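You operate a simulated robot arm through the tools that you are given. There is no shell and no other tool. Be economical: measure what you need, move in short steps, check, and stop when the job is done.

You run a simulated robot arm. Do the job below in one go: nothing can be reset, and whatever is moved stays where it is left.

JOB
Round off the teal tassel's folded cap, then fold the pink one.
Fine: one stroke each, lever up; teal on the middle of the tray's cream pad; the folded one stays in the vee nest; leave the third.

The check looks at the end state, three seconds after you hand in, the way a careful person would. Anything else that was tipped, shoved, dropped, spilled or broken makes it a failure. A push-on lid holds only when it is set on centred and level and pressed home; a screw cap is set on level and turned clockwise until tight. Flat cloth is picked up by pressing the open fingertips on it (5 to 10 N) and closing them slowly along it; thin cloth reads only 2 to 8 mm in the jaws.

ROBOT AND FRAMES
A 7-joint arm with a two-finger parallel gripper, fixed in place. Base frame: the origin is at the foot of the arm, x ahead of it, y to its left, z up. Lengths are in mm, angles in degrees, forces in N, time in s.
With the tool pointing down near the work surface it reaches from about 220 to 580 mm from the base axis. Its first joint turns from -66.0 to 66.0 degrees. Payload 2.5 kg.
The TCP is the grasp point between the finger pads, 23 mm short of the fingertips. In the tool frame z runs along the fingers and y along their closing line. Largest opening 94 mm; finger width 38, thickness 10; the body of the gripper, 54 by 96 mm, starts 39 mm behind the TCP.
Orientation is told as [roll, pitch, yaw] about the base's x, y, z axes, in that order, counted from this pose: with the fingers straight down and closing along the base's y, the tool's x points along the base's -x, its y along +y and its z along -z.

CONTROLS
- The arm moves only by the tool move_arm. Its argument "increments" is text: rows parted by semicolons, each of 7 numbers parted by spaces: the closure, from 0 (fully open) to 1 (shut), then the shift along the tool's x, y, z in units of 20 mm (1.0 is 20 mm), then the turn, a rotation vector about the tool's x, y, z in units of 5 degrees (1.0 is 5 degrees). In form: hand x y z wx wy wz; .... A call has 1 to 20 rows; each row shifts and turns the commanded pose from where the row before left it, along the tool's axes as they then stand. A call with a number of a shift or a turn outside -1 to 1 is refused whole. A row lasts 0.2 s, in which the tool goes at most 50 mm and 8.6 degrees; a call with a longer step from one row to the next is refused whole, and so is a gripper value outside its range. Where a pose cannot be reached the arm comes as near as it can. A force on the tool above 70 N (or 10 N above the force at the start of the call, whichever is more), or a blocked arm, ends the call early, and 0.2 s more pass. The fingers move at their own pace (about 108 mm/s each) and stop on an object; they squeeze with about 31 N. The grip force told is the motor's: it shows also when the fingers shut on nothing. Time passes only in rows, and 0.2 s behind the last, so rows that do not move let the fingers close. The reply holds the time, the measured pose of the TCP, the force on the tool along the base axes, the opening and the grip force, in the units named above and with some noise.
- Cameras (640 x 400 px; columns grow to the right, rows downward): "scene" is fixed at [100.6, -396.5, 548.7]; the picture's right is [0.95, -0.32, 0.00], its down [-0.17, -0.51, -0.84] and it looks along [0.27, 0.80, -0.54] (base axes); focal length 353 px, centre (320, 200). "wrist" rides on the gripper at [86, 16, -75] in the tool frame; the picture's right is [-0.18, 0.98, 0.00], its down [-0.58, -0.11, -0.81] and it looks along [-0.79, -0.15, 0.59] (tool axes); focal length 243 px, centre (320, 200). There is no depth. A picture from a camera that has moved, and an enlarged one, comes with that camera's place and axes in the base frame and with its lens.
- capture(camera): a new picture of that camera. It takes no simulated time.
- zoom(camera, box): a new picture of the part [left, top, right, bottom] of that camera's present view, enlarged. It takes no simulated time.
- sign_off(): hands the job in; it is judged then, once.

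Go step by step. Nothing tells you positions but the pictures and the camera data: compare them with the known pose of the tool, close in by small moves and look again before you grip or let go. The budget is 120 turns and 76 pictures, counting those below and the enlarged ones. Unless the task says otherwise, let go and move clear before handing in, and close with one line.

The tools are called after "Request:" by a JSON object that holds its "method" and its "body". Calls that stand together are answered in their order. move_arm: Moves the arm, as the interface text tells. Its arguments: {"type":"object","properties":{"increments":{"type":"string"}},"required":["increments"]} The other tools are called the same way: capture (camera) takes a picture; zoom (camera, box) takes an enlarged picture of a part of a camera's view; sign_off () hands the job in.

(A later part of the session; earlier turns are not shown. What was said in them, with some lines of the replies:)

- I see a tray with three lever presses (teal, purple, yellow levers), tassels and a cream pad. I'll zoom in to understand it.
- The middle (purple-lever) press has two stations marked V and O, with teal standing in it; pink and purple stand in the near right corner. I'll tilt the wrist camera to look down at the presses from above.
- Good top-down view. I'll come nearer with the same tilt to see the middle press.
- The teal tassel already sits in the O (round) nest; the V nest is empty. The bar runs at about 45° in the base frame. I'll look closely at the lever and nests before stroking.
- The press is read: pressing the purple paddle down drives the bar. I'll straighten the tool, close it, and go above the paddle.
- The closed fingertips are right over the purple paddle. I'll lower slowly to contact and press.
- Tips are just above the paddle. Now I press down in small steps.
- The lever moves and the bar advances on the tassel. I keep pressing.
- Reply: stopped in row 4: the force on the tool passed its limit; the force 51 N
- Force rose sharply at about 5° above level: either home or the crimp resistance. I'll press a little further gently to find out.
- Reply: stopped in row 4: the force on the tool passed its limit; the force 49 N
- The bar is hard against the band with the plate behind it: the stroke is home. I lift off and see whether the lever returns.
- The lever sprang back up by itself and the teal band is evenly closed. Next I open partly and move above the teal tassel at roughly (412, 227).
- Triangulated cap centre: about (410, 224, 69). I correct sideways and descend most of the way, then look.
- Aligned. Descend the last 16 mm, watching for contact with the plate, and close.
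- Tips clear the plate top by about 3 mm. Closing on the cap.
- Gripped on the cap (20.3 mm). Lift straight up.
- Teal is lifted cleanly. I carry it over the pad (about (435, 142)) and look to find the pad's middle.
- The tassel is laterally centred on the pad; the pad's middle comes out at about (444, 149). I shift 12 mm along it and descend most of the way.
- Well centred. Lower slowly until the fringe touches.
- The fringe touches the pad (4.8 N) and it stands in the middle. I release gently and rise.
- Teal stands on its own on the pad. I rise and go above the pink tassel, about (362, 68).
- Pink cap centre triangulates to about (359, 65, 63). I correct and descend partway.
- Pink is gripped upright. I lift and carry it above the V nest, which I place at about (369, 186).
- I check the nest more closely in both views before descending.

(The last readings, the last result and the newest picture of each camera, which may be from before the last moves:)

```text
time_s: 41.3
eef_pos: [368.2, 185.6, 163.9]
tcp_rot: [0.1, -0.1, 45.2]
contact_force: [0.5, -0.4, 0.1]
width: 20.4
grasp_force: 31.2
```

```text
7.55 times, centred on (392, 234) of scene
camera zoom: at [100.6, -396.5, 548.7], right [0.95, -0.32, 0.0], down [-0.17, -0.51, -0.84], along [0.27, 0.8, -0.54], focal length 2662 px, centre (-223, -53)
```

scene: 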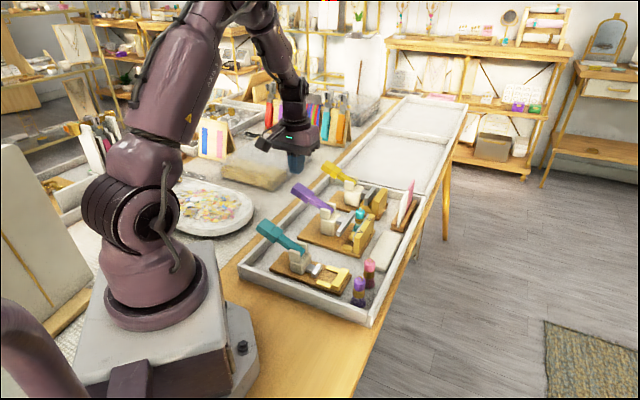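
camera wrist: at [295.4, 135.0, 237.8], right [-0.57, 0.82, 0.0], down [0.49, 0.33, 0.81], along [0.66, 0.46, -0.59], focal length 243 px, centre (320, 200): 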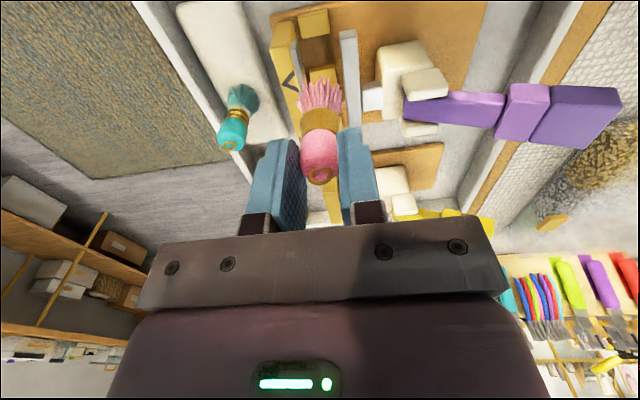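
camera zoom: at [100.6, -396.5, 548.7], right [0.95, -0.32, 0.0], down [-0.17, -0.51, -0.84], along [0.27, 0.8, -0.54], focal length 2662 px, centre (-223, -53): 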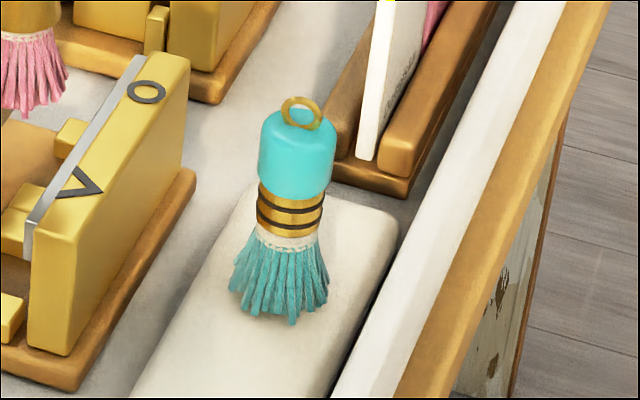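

The tool is centred on the nest within about 1 mm both ways (block gap and bar-plate gap). I descend in stages.

Request:
{"method": "move_arm", "body": {"increments": "0.9 0 -0.04 0.5 0 0 0;0.9 0 0 0.7 0 0 0;0.9 0 0 0.6 0 0 0;0.9 0 0 0.3 0 0 0;0.9 0 0 0 0 0 0"}}

Request:
{"method": "zoom", "body": {"camera": "wrist", "box": [220, 0, 420, 125]}}

Request:
{"method": "zoom", "body": {"camera": "scene", "box": [310, 180, 390, 260]}}

```text
time_s: 42.5
eef_pos: [370.0, 187.0, 123.3]
tcp_rot: [0.0, -0.1, 45.2]
contact_force: [0.5, -0.6, 0.3]
width: 20.5
grasp_force: 30.6
```

```text
3.20 times, centred on (320, 62) of wrist
camera zoom: at [296.9, 136.1, 196.3], right [-0.57, 0.82, 0.0], down [0.49, 0.33, 0.81], along [0.67, 0.46, -0.59], focal length 776 px, centre (320, 640)
```

zoom: 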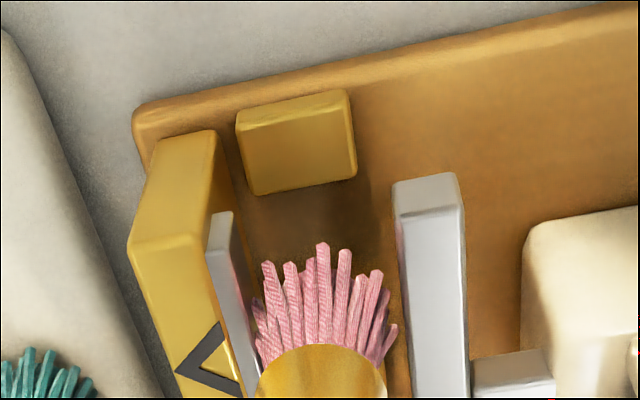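

```text
5.00 times, centred on (350, 220) of scene
camera zoom: at [100.6, -396.5, 548.7], right [0.95, -0.32, 0.0], down [-0.17, -0.51, -0.84], along [0.27, 0.8, -0.54], focal length 1763 px, centre (170, 100)
```

zoom: 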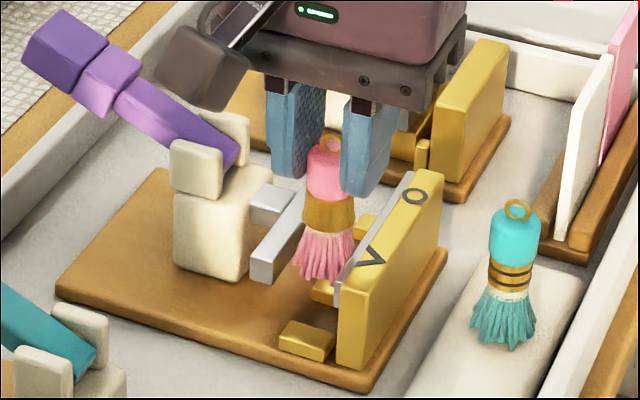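

Request:
{"method": "move_arm", "body": {"increments": "0.9 0.06 0 0.4 0 0 0;0.9 0 0 0.5 0 0 0;0.9 0 0 0.4 0 0 0;0.9 0 0 0 0 0 0"}}

Request:
{"method": "zoom", "body": {"camera": "wrist", "box": [220, 0, 420, 125]}}

Request:
{"method": "zoom", "body": {"camera": "scene", "box": [310, 180, 390, 260]}}

```text
time_s: 43.5
eef_pos: [369.0, 184.6, 96.7]
tcp_rot: [-0.1, -0.1, 45.1]
contact_force: [-0.3, 0.2, -0.2]
width: 20.1
grasp_force: 30.9
```

```text
3.20 times, centred on (320, 62) of wrist
camera zoom: at [296.7, 134.8, 170.2], right [-0.57, 0.82, 0.0], down [0.49, 0.33, 0.81], along [0.67, 0.46, -0.59], focal length 776 px, centre (320, 640)
```

zoom: 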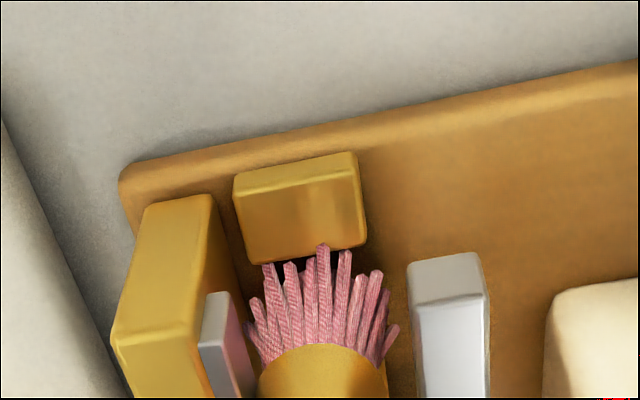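

```text
5.00 times, centred on (350, 220) of scene
camera zoom: at [100.6, -396.5, 548.7], right [0.95, -0.32, 0.0], down [-0.17, -0.51, -0.84], along [0.27, 0.8, -0.54], focal length 1763 px, centre (170, 100)
```

zoom: 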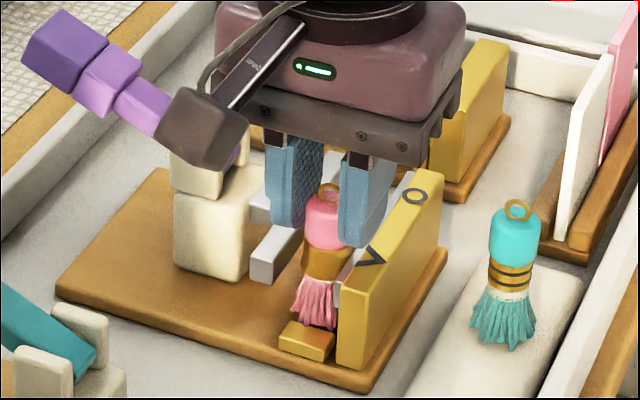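

Fringe is at the nest mouth, aligned. I lower the last few millimetres by feel.

Request:
{"method": "move_arm", "body": {"increments": "0.9 0 0 0.12 0 0 0;0.9 0 0 0.12 0 0 0;0.9 0 0 0.08 0 0 0;0.9 0 0 0 0 0 0"}}

Request:
{"method": "zoom", "body": {"camera": "wrist", "box": [220, 0, 420, 125]}}

```text
time_s: 44.5
eef_pos: [369.5, 184.2, 92.1]
tcp_rot: [0.0, -0.2, 45.2]
contact_force: [-5.5, -0.7, 18.1]
width: 19.9
grasp_force: 31.3
```

```text
3.20 times, centred on (320, 62) of wrist
camera zoom: at [296.5, 134.4, 164.8], right [-0.57, 0.82, 0.0], down [0.49, 0.33, 0.81], along [0.67, 0.46, -0.59], focal length 776 px, centre (320, 640)
```

zoom: 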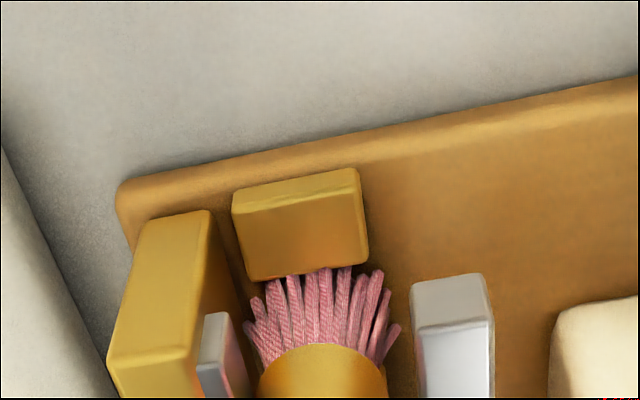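

Contact at 92 mm, a bit high versus my expectation. I check whether it is seated on the board or on a block.

Request:
{"method": "zoom", "body": {"camera": "scene", "box": [325, 195, 395, 248]}}

```text
7.55 times, centred on (360, 222) of scene
camera zoom: at [100.5, -396.6, 548.7], right [0.95, -0.32, 0.0], down [-0.17, -0.51, -0.84], along [0.27, 0.8, -0.54], focal length 2662 px, centre (18, 38)
```

zoom: 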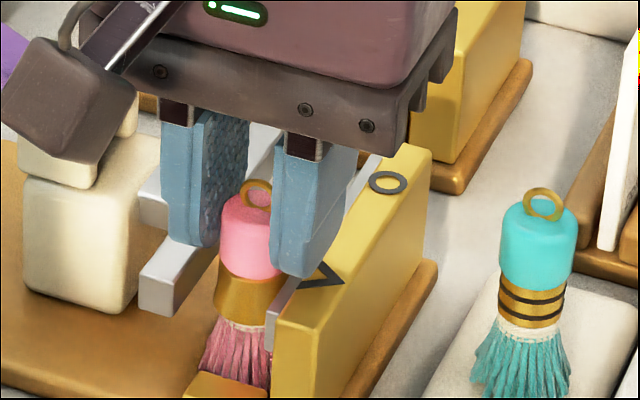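

Fringe is down behind the blocks (they stand about 10 mm), so it is resting on the board. I ease off and release slowly.

Request:
{"method": "move_arm", "body": {"increments": "0.9 0 0 -0.07 0 0 0;0.76 0 0 0 0 0 0;0.72 0 0 0 0 0 0;0.65 0 0 0 0 0 0;0.58 0 0 0 0 0 0;0.58 0 0 0 0 0 0"}}

Request:
{"method": "zoom", "body": {"camera": "scene", "box": [325, 195, 395, 248]}}

Request:
{"method": "zoom", "body": {"camera": "wrist", "box": [200, 30, 440, 180]}}

```text
time_s: 45.9
eef_pos: [369.4, 185.0, 93.0]
tcp_rot: [0.1, 0.0, 45.2]
contact_force: [0.5, -0.3, -0.8]
width: 39.6
grasp_force: 0.0
```

```text
7.55 times, centred on (360, 222) of scene
camera zoom: at [100.6, -396.5, 548.7], right [0.95, -0.32, 0.0], down [-0.17, -0.51, -0.84], along [0.27, 0.8, -0.54], focal length 2662 px, centre (18, 38)
```

zoom: 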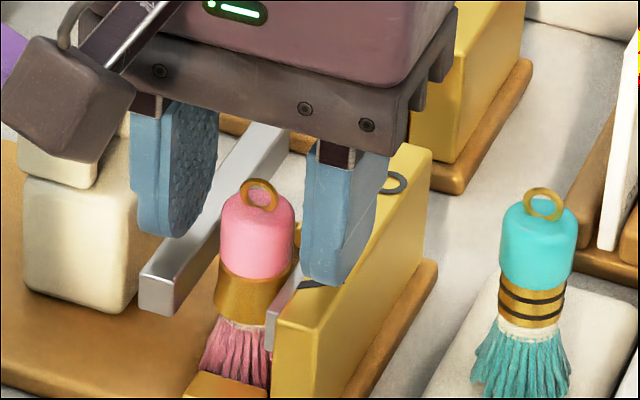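

```text
2.67 times, centred on (320, 105) of wrist
camera zoom: at [296.1, 133.8, 165.5], right [-0.57, 0.82, 0.0], down [0.49, 0.33, 0.81], along [0.66, 0.46, -0.59], focal length 647 px, centre (320, 453)
```

zoom: 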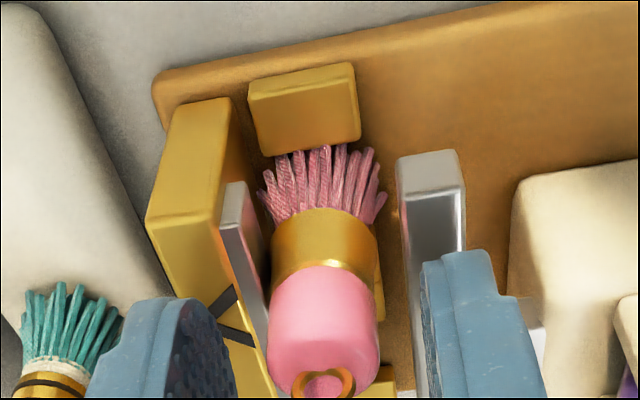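

Pink stands upright in the V nest. I rise, close the fingers and go back above the paddle.

Request:
{"method": "move_arm", "body": {"increments": "0.58 0 0 -0.4 0 0 0;0.58 0 0 -0.8 0 0 0;0.58 0 0 -0.9 0 0 0;0.58 0 0 -0.9 0 0 0;0.58 0 0 -0.9 0 0 0;1 -0.188 0.97 0 0 0 0;1 -0.188 0.97 0 0 0 0;1 -0.188 0.97 0 0 0 0;1 -0.188 0.97 0 0 0 0;1 -0.188 0.97 0 0 0 0;1 -0.188 0.97 0 0 0 0;1 -0.188 0.97 0 0 0 0;1 -0.188 0.97 0 0 0 0;1 0 0 0 0 0 0;1 0 0 0 0 0 0"}}

Request:
{"method": "zoom", "body": {"camera": "scene", "box": [265, 140, 405, 248]}}

Request:
{"method": "capture", "body": {"camera": "wrist"}}

```text
time_s: 49.1
eef_pos: [280.3, 316.5, 170.3]
tcp_rot: [0.1, -0.1, 45.2]
contact_force: [-0.3, 0.7, -0.6]
width: 0.0
grasp_force: 31.4
```

```text
3.70 times, centred on (335, 194) of scene
camera zoom: at [100.6, -396.5, 548.7], right [0.95, -0.32, 0.0], down [-0.17, -0.51, -0.84], along [0.27, 0.8, -0.54], focal length 1306 px, centre (264, 222)
```

zoom: 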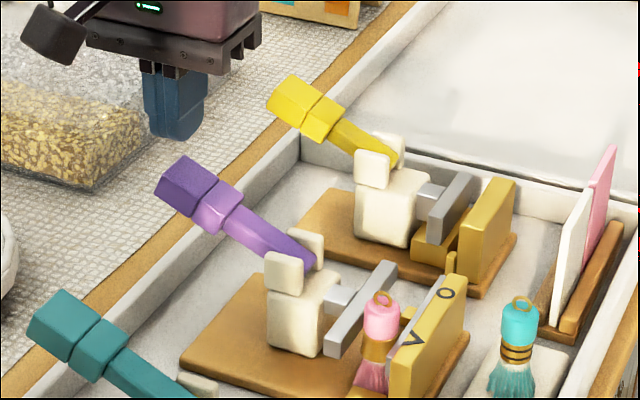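

```text
21 pictures are left
camera wrist: at [207.7, 265.6, 243.3], right [-0.57, 0.82, 0.0], down [0.49, 0.33, 0.81], along [0.66, 0.46, -0.59], focal length 243 px, centre (320, 200)
```

wrist: 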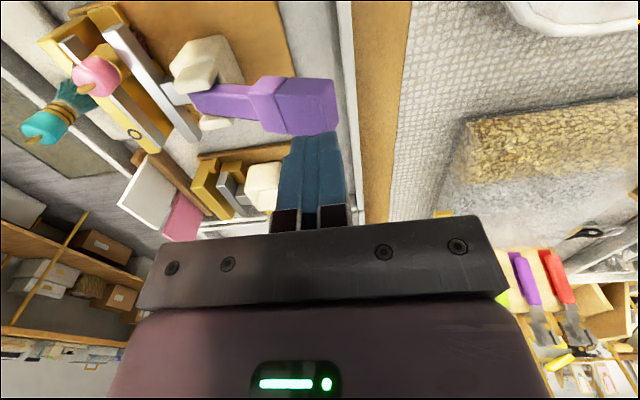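

Positioned over the paddle again, with pink and teal standing well. One stroke down now.

Request:
{"method": "move_arm", "body": {"increments": "1 0 0 0.6 0 0 0;1 0 0 0.6 0 0 0;1 0 0 0.3 0 0 0;1 0 0 0.2 0 0 0;1 0 0 0.2 0 0 0;1 0 0 0.2 0 0 0;1 0 0 0.2 0 0 0;1 0 0 0.2 0 0 0;1 0 0 0 0 0 0"}}

Request:
{"method": "zoom", "body": {"camera": "scene", "box": [265, 140, 405, 248]}}

```text
time_s: 51.1
eef_pos: [279.6, 318.0, 120.5]
tcp_rot: [0.0, -0.3, 45.3]
contact_force: [-10.0, 2.7, 15.7]
width: 0.0
grasp_force: 31.1
```

```text
3.70 times, centred on (335, 194) of scene
camera zoom: at [100.5, -396.6, 548.7], right [0.95, -0.32, 0.0], down [-0.17, -0.51, -0.84], along [0.27, 0.8, -0.54], focal length 1306 px, centre (264, 222)
```

zoom: 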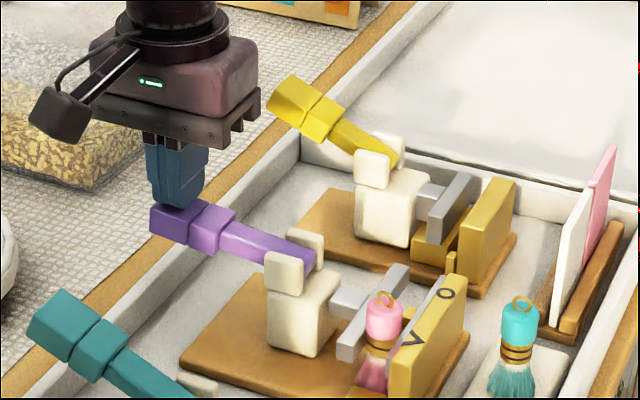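

Request:
{"method": "move_arm", "body": {"increments": "1 0 0 0.15 0 0 0;1 0 0 0.15 0 0 0;1 0 0 0.15 0 0 0;1 0 0 0.1 0 0 0;1 0 0 0.1 0 0 0;1 0 0 0.1 0 0 0;1 0 0 0.1 0 0 0;1 0 0 0 0 0 0"}}

Request:
{"method": "zoom", "body": {"camera": "scene", "box": [325, 190, 395, 243]}}

```text
time_s: 51.9
eef_pos: [280.2, 318.2, 117.1]
tcp_rot: [-0.1, -0.2, 45.2]
contact_force: [-7.1, -12.9, 33.3]
width: 0.0
grasp_force: 30.7
stopped in row 3: the force on the tool passed its limit (the readings are from after the stop); the commanded pose is now the measured one
```

```text
7.55 times, centred on (360, 216) of scene
camera zoom: at [100.5, -396.7, 548.6], right [0.95, -0.32, 0.0], down [-0.17, -0.51, -0.84], along [0.27, 0.8, -0.54], focal length 2662 px, centre (18, 76)
```

zoom: 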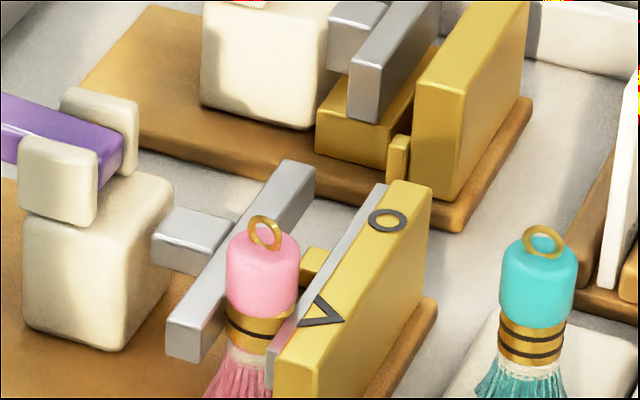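

The pink band now shows a single crimp line (folded), as teal had at first; teal shows two (rounded). I lift off so the lever returns.

Request:
{"method": "move_arm", "body": {"increments": "1 0 0 -0.1 0 0 0;1 0 0 -0.3 0 0 0;1 0 0 -0.5 0 0 0;1 0 0 -0.5 0 0 0;1 0 0 -0.5 0 0 0;1 0 0 -0.8 0 0 0;1 0 0 -0.8 0 0 0;1 0 0 -0.8 0 0 0;1 0 0 0 0 0 0;1 0 0 0 0 0 0"}}

Request:
{"method": "zoom", "body": {"camera": "scene", "box": [250, 150, 430, 320]}}

Request:
{"method": "zoom", "body": {"camera": "scene", "box": [325, 190, 395, 243]}}

```text
time_s: 54.1
eef_pos: [281.1, 317.0, 201.9]
tcp_rot: [0.1, -0.1, 45.3]
contact_force: [0.2, -0.2, 0.9]
width: 0.0
grasp_force: 30.9
```

```text
2.35 times, centred on (340, 235) of scene
camera zoom: at [100.6, -396.5, 548.7], right [0.95, -0.32, 0.0], down [-0.17, -0.51, -0.84], along [0.27, 0.8, -0.54], focal length 830 px, centre (273, 118)
```

zoom: 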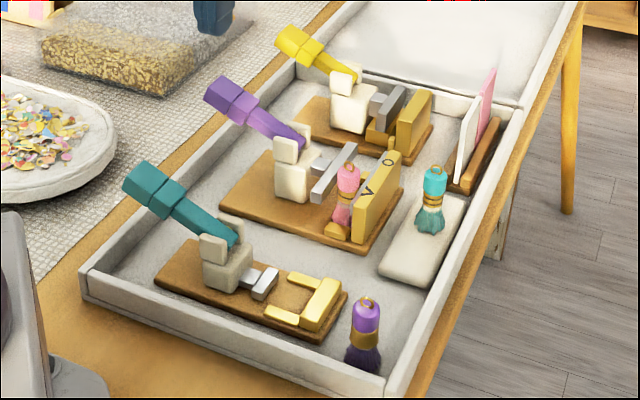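

```text
7.55 times, centred on (360, 216) of scene
camera zoom: at [100.6, -396.5, 548.7], right [0.95, -0.32, 0.0], down [-0.17, -0.51, -0.84], along [0.27, 0.8, -0.54], focal length 2662 px, centre (18, 76)
```

zoom: 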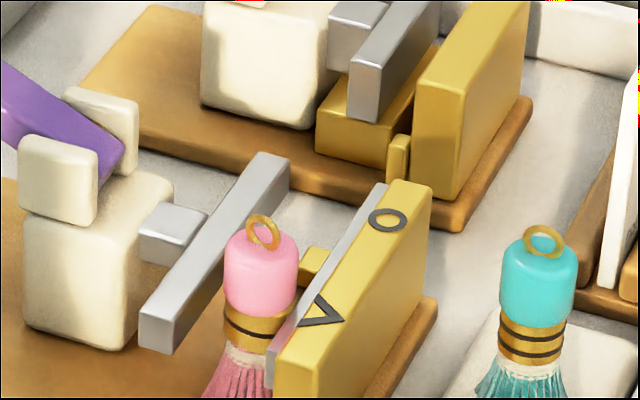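

Lever is up and pink is folded in the nest. I check teal's centring on the pad.

Request:
{"method": "zoom", "body": {"camera": "scene", "box": [345, 205, 425, 280]}}

```text
5.33 times, centred on (385, 242) of scene
camera zoom: at [100.6, -396.5, 548.7], right [0.95, -0.32, 0.0], down [-0.17, -0.51, -0.84], along [0.27, 0.8, -0.54], focal length 1881 px, centre (-27, -27)
```

zoom: 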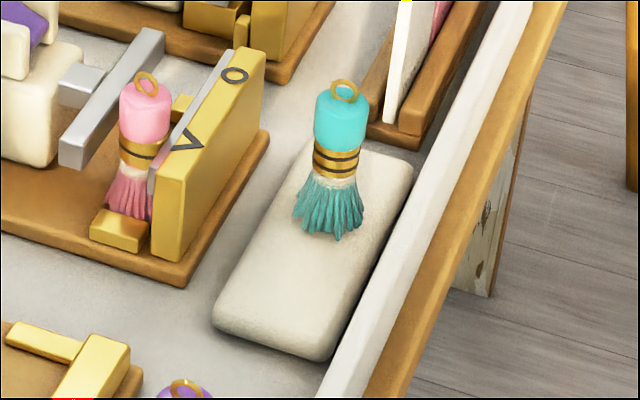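

Teal stands about 8 mm past the pad's middle along its length (middle ≈ (438.5, 144.5)). I'll re-grip it and correct that.

Request:
{"method": "move_arm", "body": {"increments": "1 0 -0.975 0 0 0 0;1 0 -0.975 0 0 0 0;1 0 -0.975 0 0 0 0;1 0 -0.975 0 0 0 0;1 0 -0.975 0 0 0 0;1 0 -0.975 0 0 0 0;1 0 -0.975 0 0 0 0;1 0 -0.975 0 0 0 0;1 0 -0.975 0 0 0 0;1 0 -0.975 0 0 0 0;1 0 -0.975 0 0 0 0;0.5 0 -0.975 0 0 0 0;0.5 0 0 0.8 0 0 0;0.5 0 0 0.8 0 0 0;0.5 0 0 0.8 0 0 0;0.5 0 0 0 0 0 0"}}

Request:
{"method": "capture", "body": {"camera": "wrist"}}

```text
time_s: 57.5
eef_pos: [445.7, 152.1, 154.3]
tcp_rot: [0.1, -0.2, 45.2]
contact_force: [0.2, -0.2, -1.0]
width: 47.3
grasp_force: 0.1
```

```text
15 pictures are left
camera wrist: at [373.0, 101.3, 227.1], right [-0.57, 0.82, 0.0], down [0.49, 0.33, 0.81], along [0.66, 0.46, -0.59], focal length 243 px, centre (320, 200)
```

wrist: 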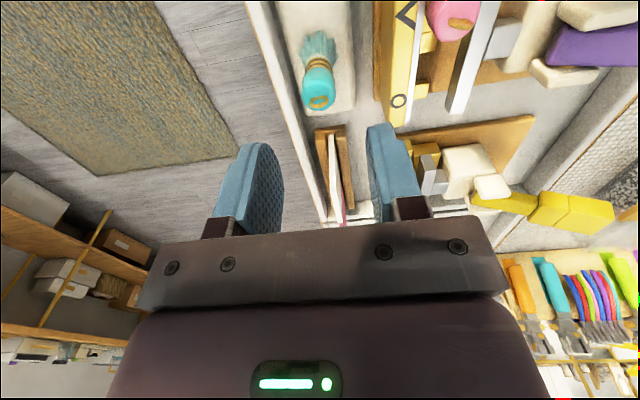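

Request:
{"method": "move_arm", "body": {"increments": "0.5 0.1 0 0.6 0 0 0;0.5 0 0 0.8 0 0 0;0.5 0 0 0.8 0 0 0;0.5 0 0 0.5 0 0 0;0.5 0 0 0.3 0 0 0;0.5 0 0 0 0 0 0"}}

Request:
{"method": "zoom", "body": {"camera": "wrist", "box": [200, 60, 440, 210]}}

```text
time_s: 58.9
eef_pos: [444.8, 150.4, 91.7]
tcp_rot: [0.1, -0.2, 45.3]
contact_force: [1.0, 0.2, -0.3]
width: 46.8
grasp_force: 0.1
```

```text
2.67 times, centred on (320, 135) of wrist
camera zoom: at [371.3, 100.3, 166.1], right [-0.57, 0.82, 0.0], down [0.48, 0.33, 0.81], along [0.66, 0.46, -0.59], focal length 647 px, centre (320, 373)
```

zoom: 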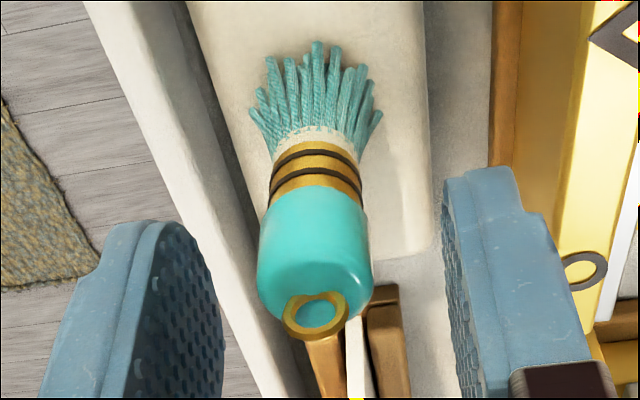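

Laterally it is right. Grip, lift 12 mm, shift 8 mm back along the pad, and look.

Request:
{"method": "move_arm", "body": {"increments": "0.6 0 0 0 0 0 0;0.7 0 0 0 0 0 0;0.8 0 0 0 0 0 0;0.9 0 0 0 0 0 0;0.9 0 0 0 0 0 0;0.9 0 0 -0.3 0 0 0;0.9 0 0 -0.3 0 0 0;0.9 0.2 0 0 0 0 0;0.9 0.2 0 0 0 0 0;0.9 0 0 0 0 0 0;0.9 0 0 0.25 0 0 0;0.9 0 0 0.2 0 0 0;0.9 0 0 0 0 0 0"}}

Request:
{"method": "zoom", "body": {"camera": "scene", "box": [345, 195, 425, 280]}}

```text
time_s: 61.7
eef_pos: [439.3, 146.4, 95.9]
tcp_rot: [0.1, -0.3, 45.2]
contact_force: [0.4, -0.4, 0.3]
width: 20.2
grasp_force: 31.1
```

```text
4.71 times, centred on (385, 238) of scene
camera zoom: at [100.6, -396.5, 548.7], right [0.95, -0.32, 0.0], down [-0.17, -0.51, -0.84], along [0.27, 0.8, -0.54], focal length 1660 px, centre (14, 24)
```

zoom: 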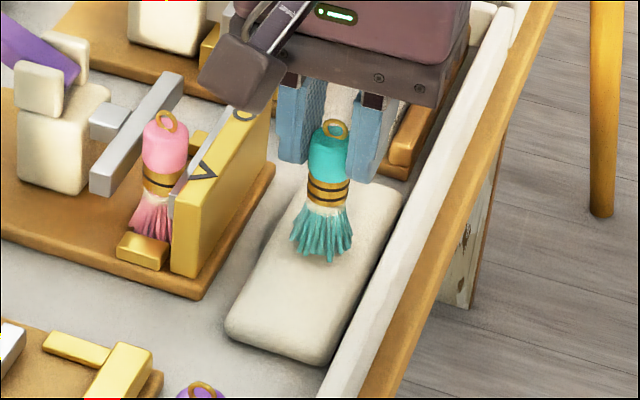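

Now lower by feel to contact.

Request:
{"method": "move_arm", "body": {"increments": "0.9 0 0 0.08 0 0 0;0.9 0 0 0.08 0 0 0;0.9 0 0 0.03 0 0 0;0.9 0 0 0 0 0 0"}}

Request:
{"method": "zoom", "body": {"camera": "scene", "box": [345, 195, 425, 280]}}

```text
time_s: 62.7
eef_pos: [440.2, 146.1, 92.9]
tcp_rot: [0.1, -0.3, 45.3]
contact_force: [-4.5, -0.7, 14.9]
width: 20.3
grasp_force: 31.2
```

```text
4.71 times, centred on (385, 238) of scene
camera zoom: at [100.5, -396.6, 548.7], right [0.95, -0.32, 0.0], down [-0.17, -0.51, -0.84], along [0.27, 0.8, -0.54], focal length 1660 px, centre (14, 24)
```

zoom: 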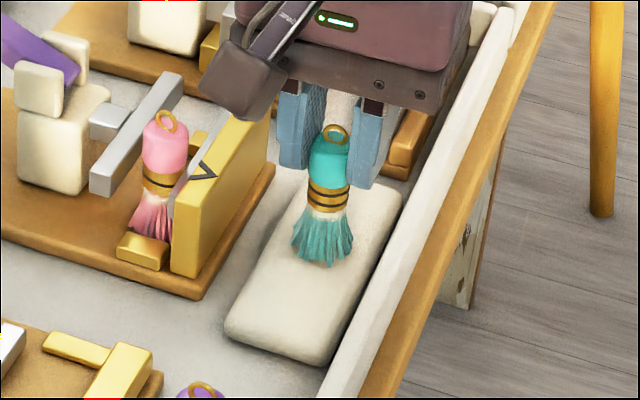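

Close to the middle; by the picture another 3 mm back would be better still, so I make that small correction before releasing.

Request:
{"method": "move_arm", "body": {"increments": "0.9 0 0 -0.3 0 0 0;0.9 0.18 0 0 0 0 0;0.9 0 0 0 0 0 0;0.9 0 0 0.15 0 0 0;0.9 0 0 0.1 0 0 0;0.9 0 0 0.02 0 0 0;0.9 0 0 0 0 0 0"}}

Request:
{"method": "zoom", "body": {"camera": "scene", "box": [345, 195, 425, 280]}}

```text
time_s: 64.3
eef_pos: [437.6, 143.2, 93.0]
tcp_rot: [0.1, -0.3, 45.2]
contact_force: [0.0, -0.2, -0.1]
width: 20.1
grasp_force: 31.2
```

```text
4.71 times, centred on (385, 238) of scene
camera zoom: at [100.6, -396.5, 548.7], right [0.95, -0.32, 0.0], down [-0.17, -0.51, -0.84], along [0.27, 0.8, -0.54], focal length 1660 px, centre (14, 24)
```

zoom: 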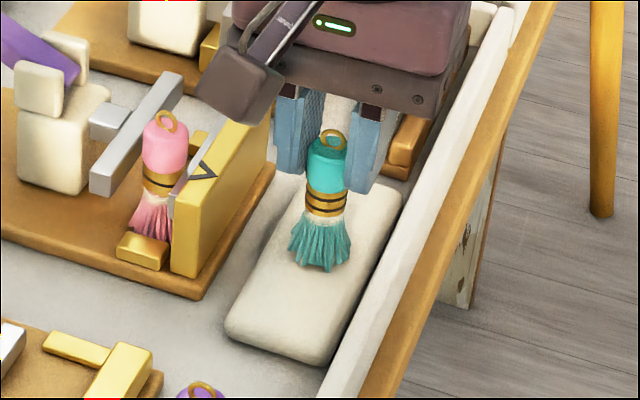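

No load yet; lower one more millimetre.

Request:
{"method": "move_arm", "body": {"increments": "0.9 0 0 0.04 0 0 0;0.9 0 0 0 0 0 0"}}

```text
time_s: 64.9
eef_pos: [436.8, 143.6, 92.4]
tcp_rot: [0.1, -0.2, 45.3]
contact_force: [-4.7, -0.1, 11.8]
width: 20.2
grasp_force: 31.0
```

Touching the pad. Ease a little, open slowly, then rise well clear.

Request:
{"method": "move_arm", "body": {"increments": "0.9 0 0 -0.03 0 0 0;0.76 0 0 0 0 0 0;0.72 0 0 0 0 0 0;0.65 0 0 0 0 0 0;0.55 0 0 0 0 0 0;0.5 0 0 0 0 0 0;0.5 0 0 0 0 0 0;0.5 0 0 -0.3 0 0 0;0.5 0 0 -0.7 0 0 0;0.5 0 0 -1 0 0 0;0.5 0 0 -1 0 0 0;0.5 0 0 -1 0 0 0;0.5 0 0 -1 0 0 0;0.5 0 0 -1 0 0 0;0.5 0 0 -1 0 0 0;0.5 0 0 0 0 0 0"}}

Request:
{"method": "zoom", "body": {"camera": "scene", "box": [345, 195, 425, 280]}}

Request:
{"method": "zoom", "body": {"camera": "scene", "box": [250, 150, 430, 320]}}

Request:
{"method": "capture", "body": {"camera": "wrist"}}

```text
time_s: 68.3
eef_pos: [437.8, 143.2, 233.7]
tcp_rot: [0.0, -0.3, 45.3]
contact_force: [-0.1, 0.4, 0.2]
width: 47.1
grasp_force: 0.0
```

```text
4.71 times, centred on (385, 238) of scene
camera zoom: at [100.6, -396.5, 548.7], right [0.95, -0.32, 0.0], down [-0.17, -0.51, -0.84], along [0.27, 0.8, -0.54], focal length 1660 px, centre (14, 24)
```

zoom: 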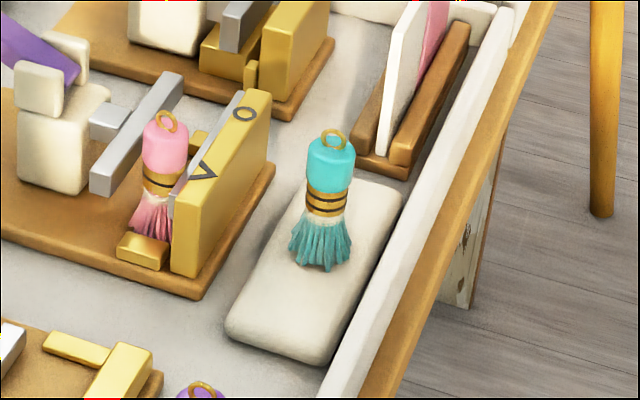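

```text
2.35 times, centred on (340, 235) of scene
camera zoom: at [100.6, -396.5, 548.7], right [0.95, -0.32, 0.0], down [-0.17, -0.51, -0.84], along [0.27, 0.8, -0.54], focal length 830 px, centre (273, 118)
```

zoom: 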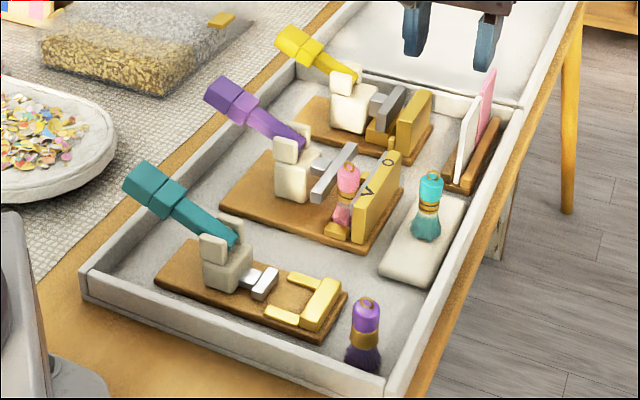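

```text
8 pictures are left
camera wrist: at [364.5, 92.7, 306.3], right [-0.57, 0.82, 0.0], down [0.48, 0.33, 0.81], along [0.66, 0.46, -0.59], focal length 243 px, centre (320, 200)
```

wrist: 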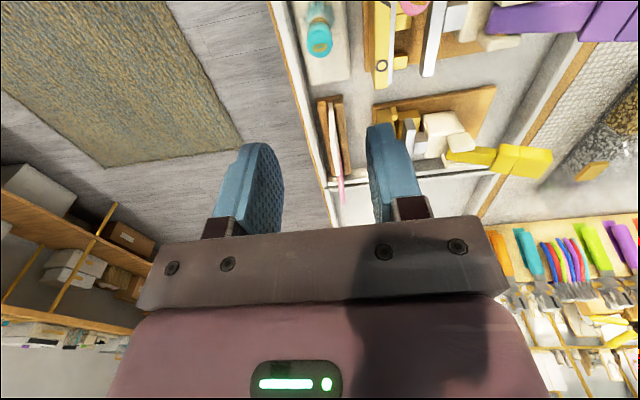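

Teal stands rounded off in the middle of the pad, and pink sits folded in the vee nest. The lever is up, purple hasn't been touched, and the arm is clear, so I'm handing in.

Request:
{"method": "sign_off", "body": {}}

```text
The job is handed in.
```

I rounded off the teal tassel and stood it on the middle of the cream pad. I then folded the pink one, which stays in the vee nest. Each took one stroke, the lever is back up, and the purple tassel was left alone.
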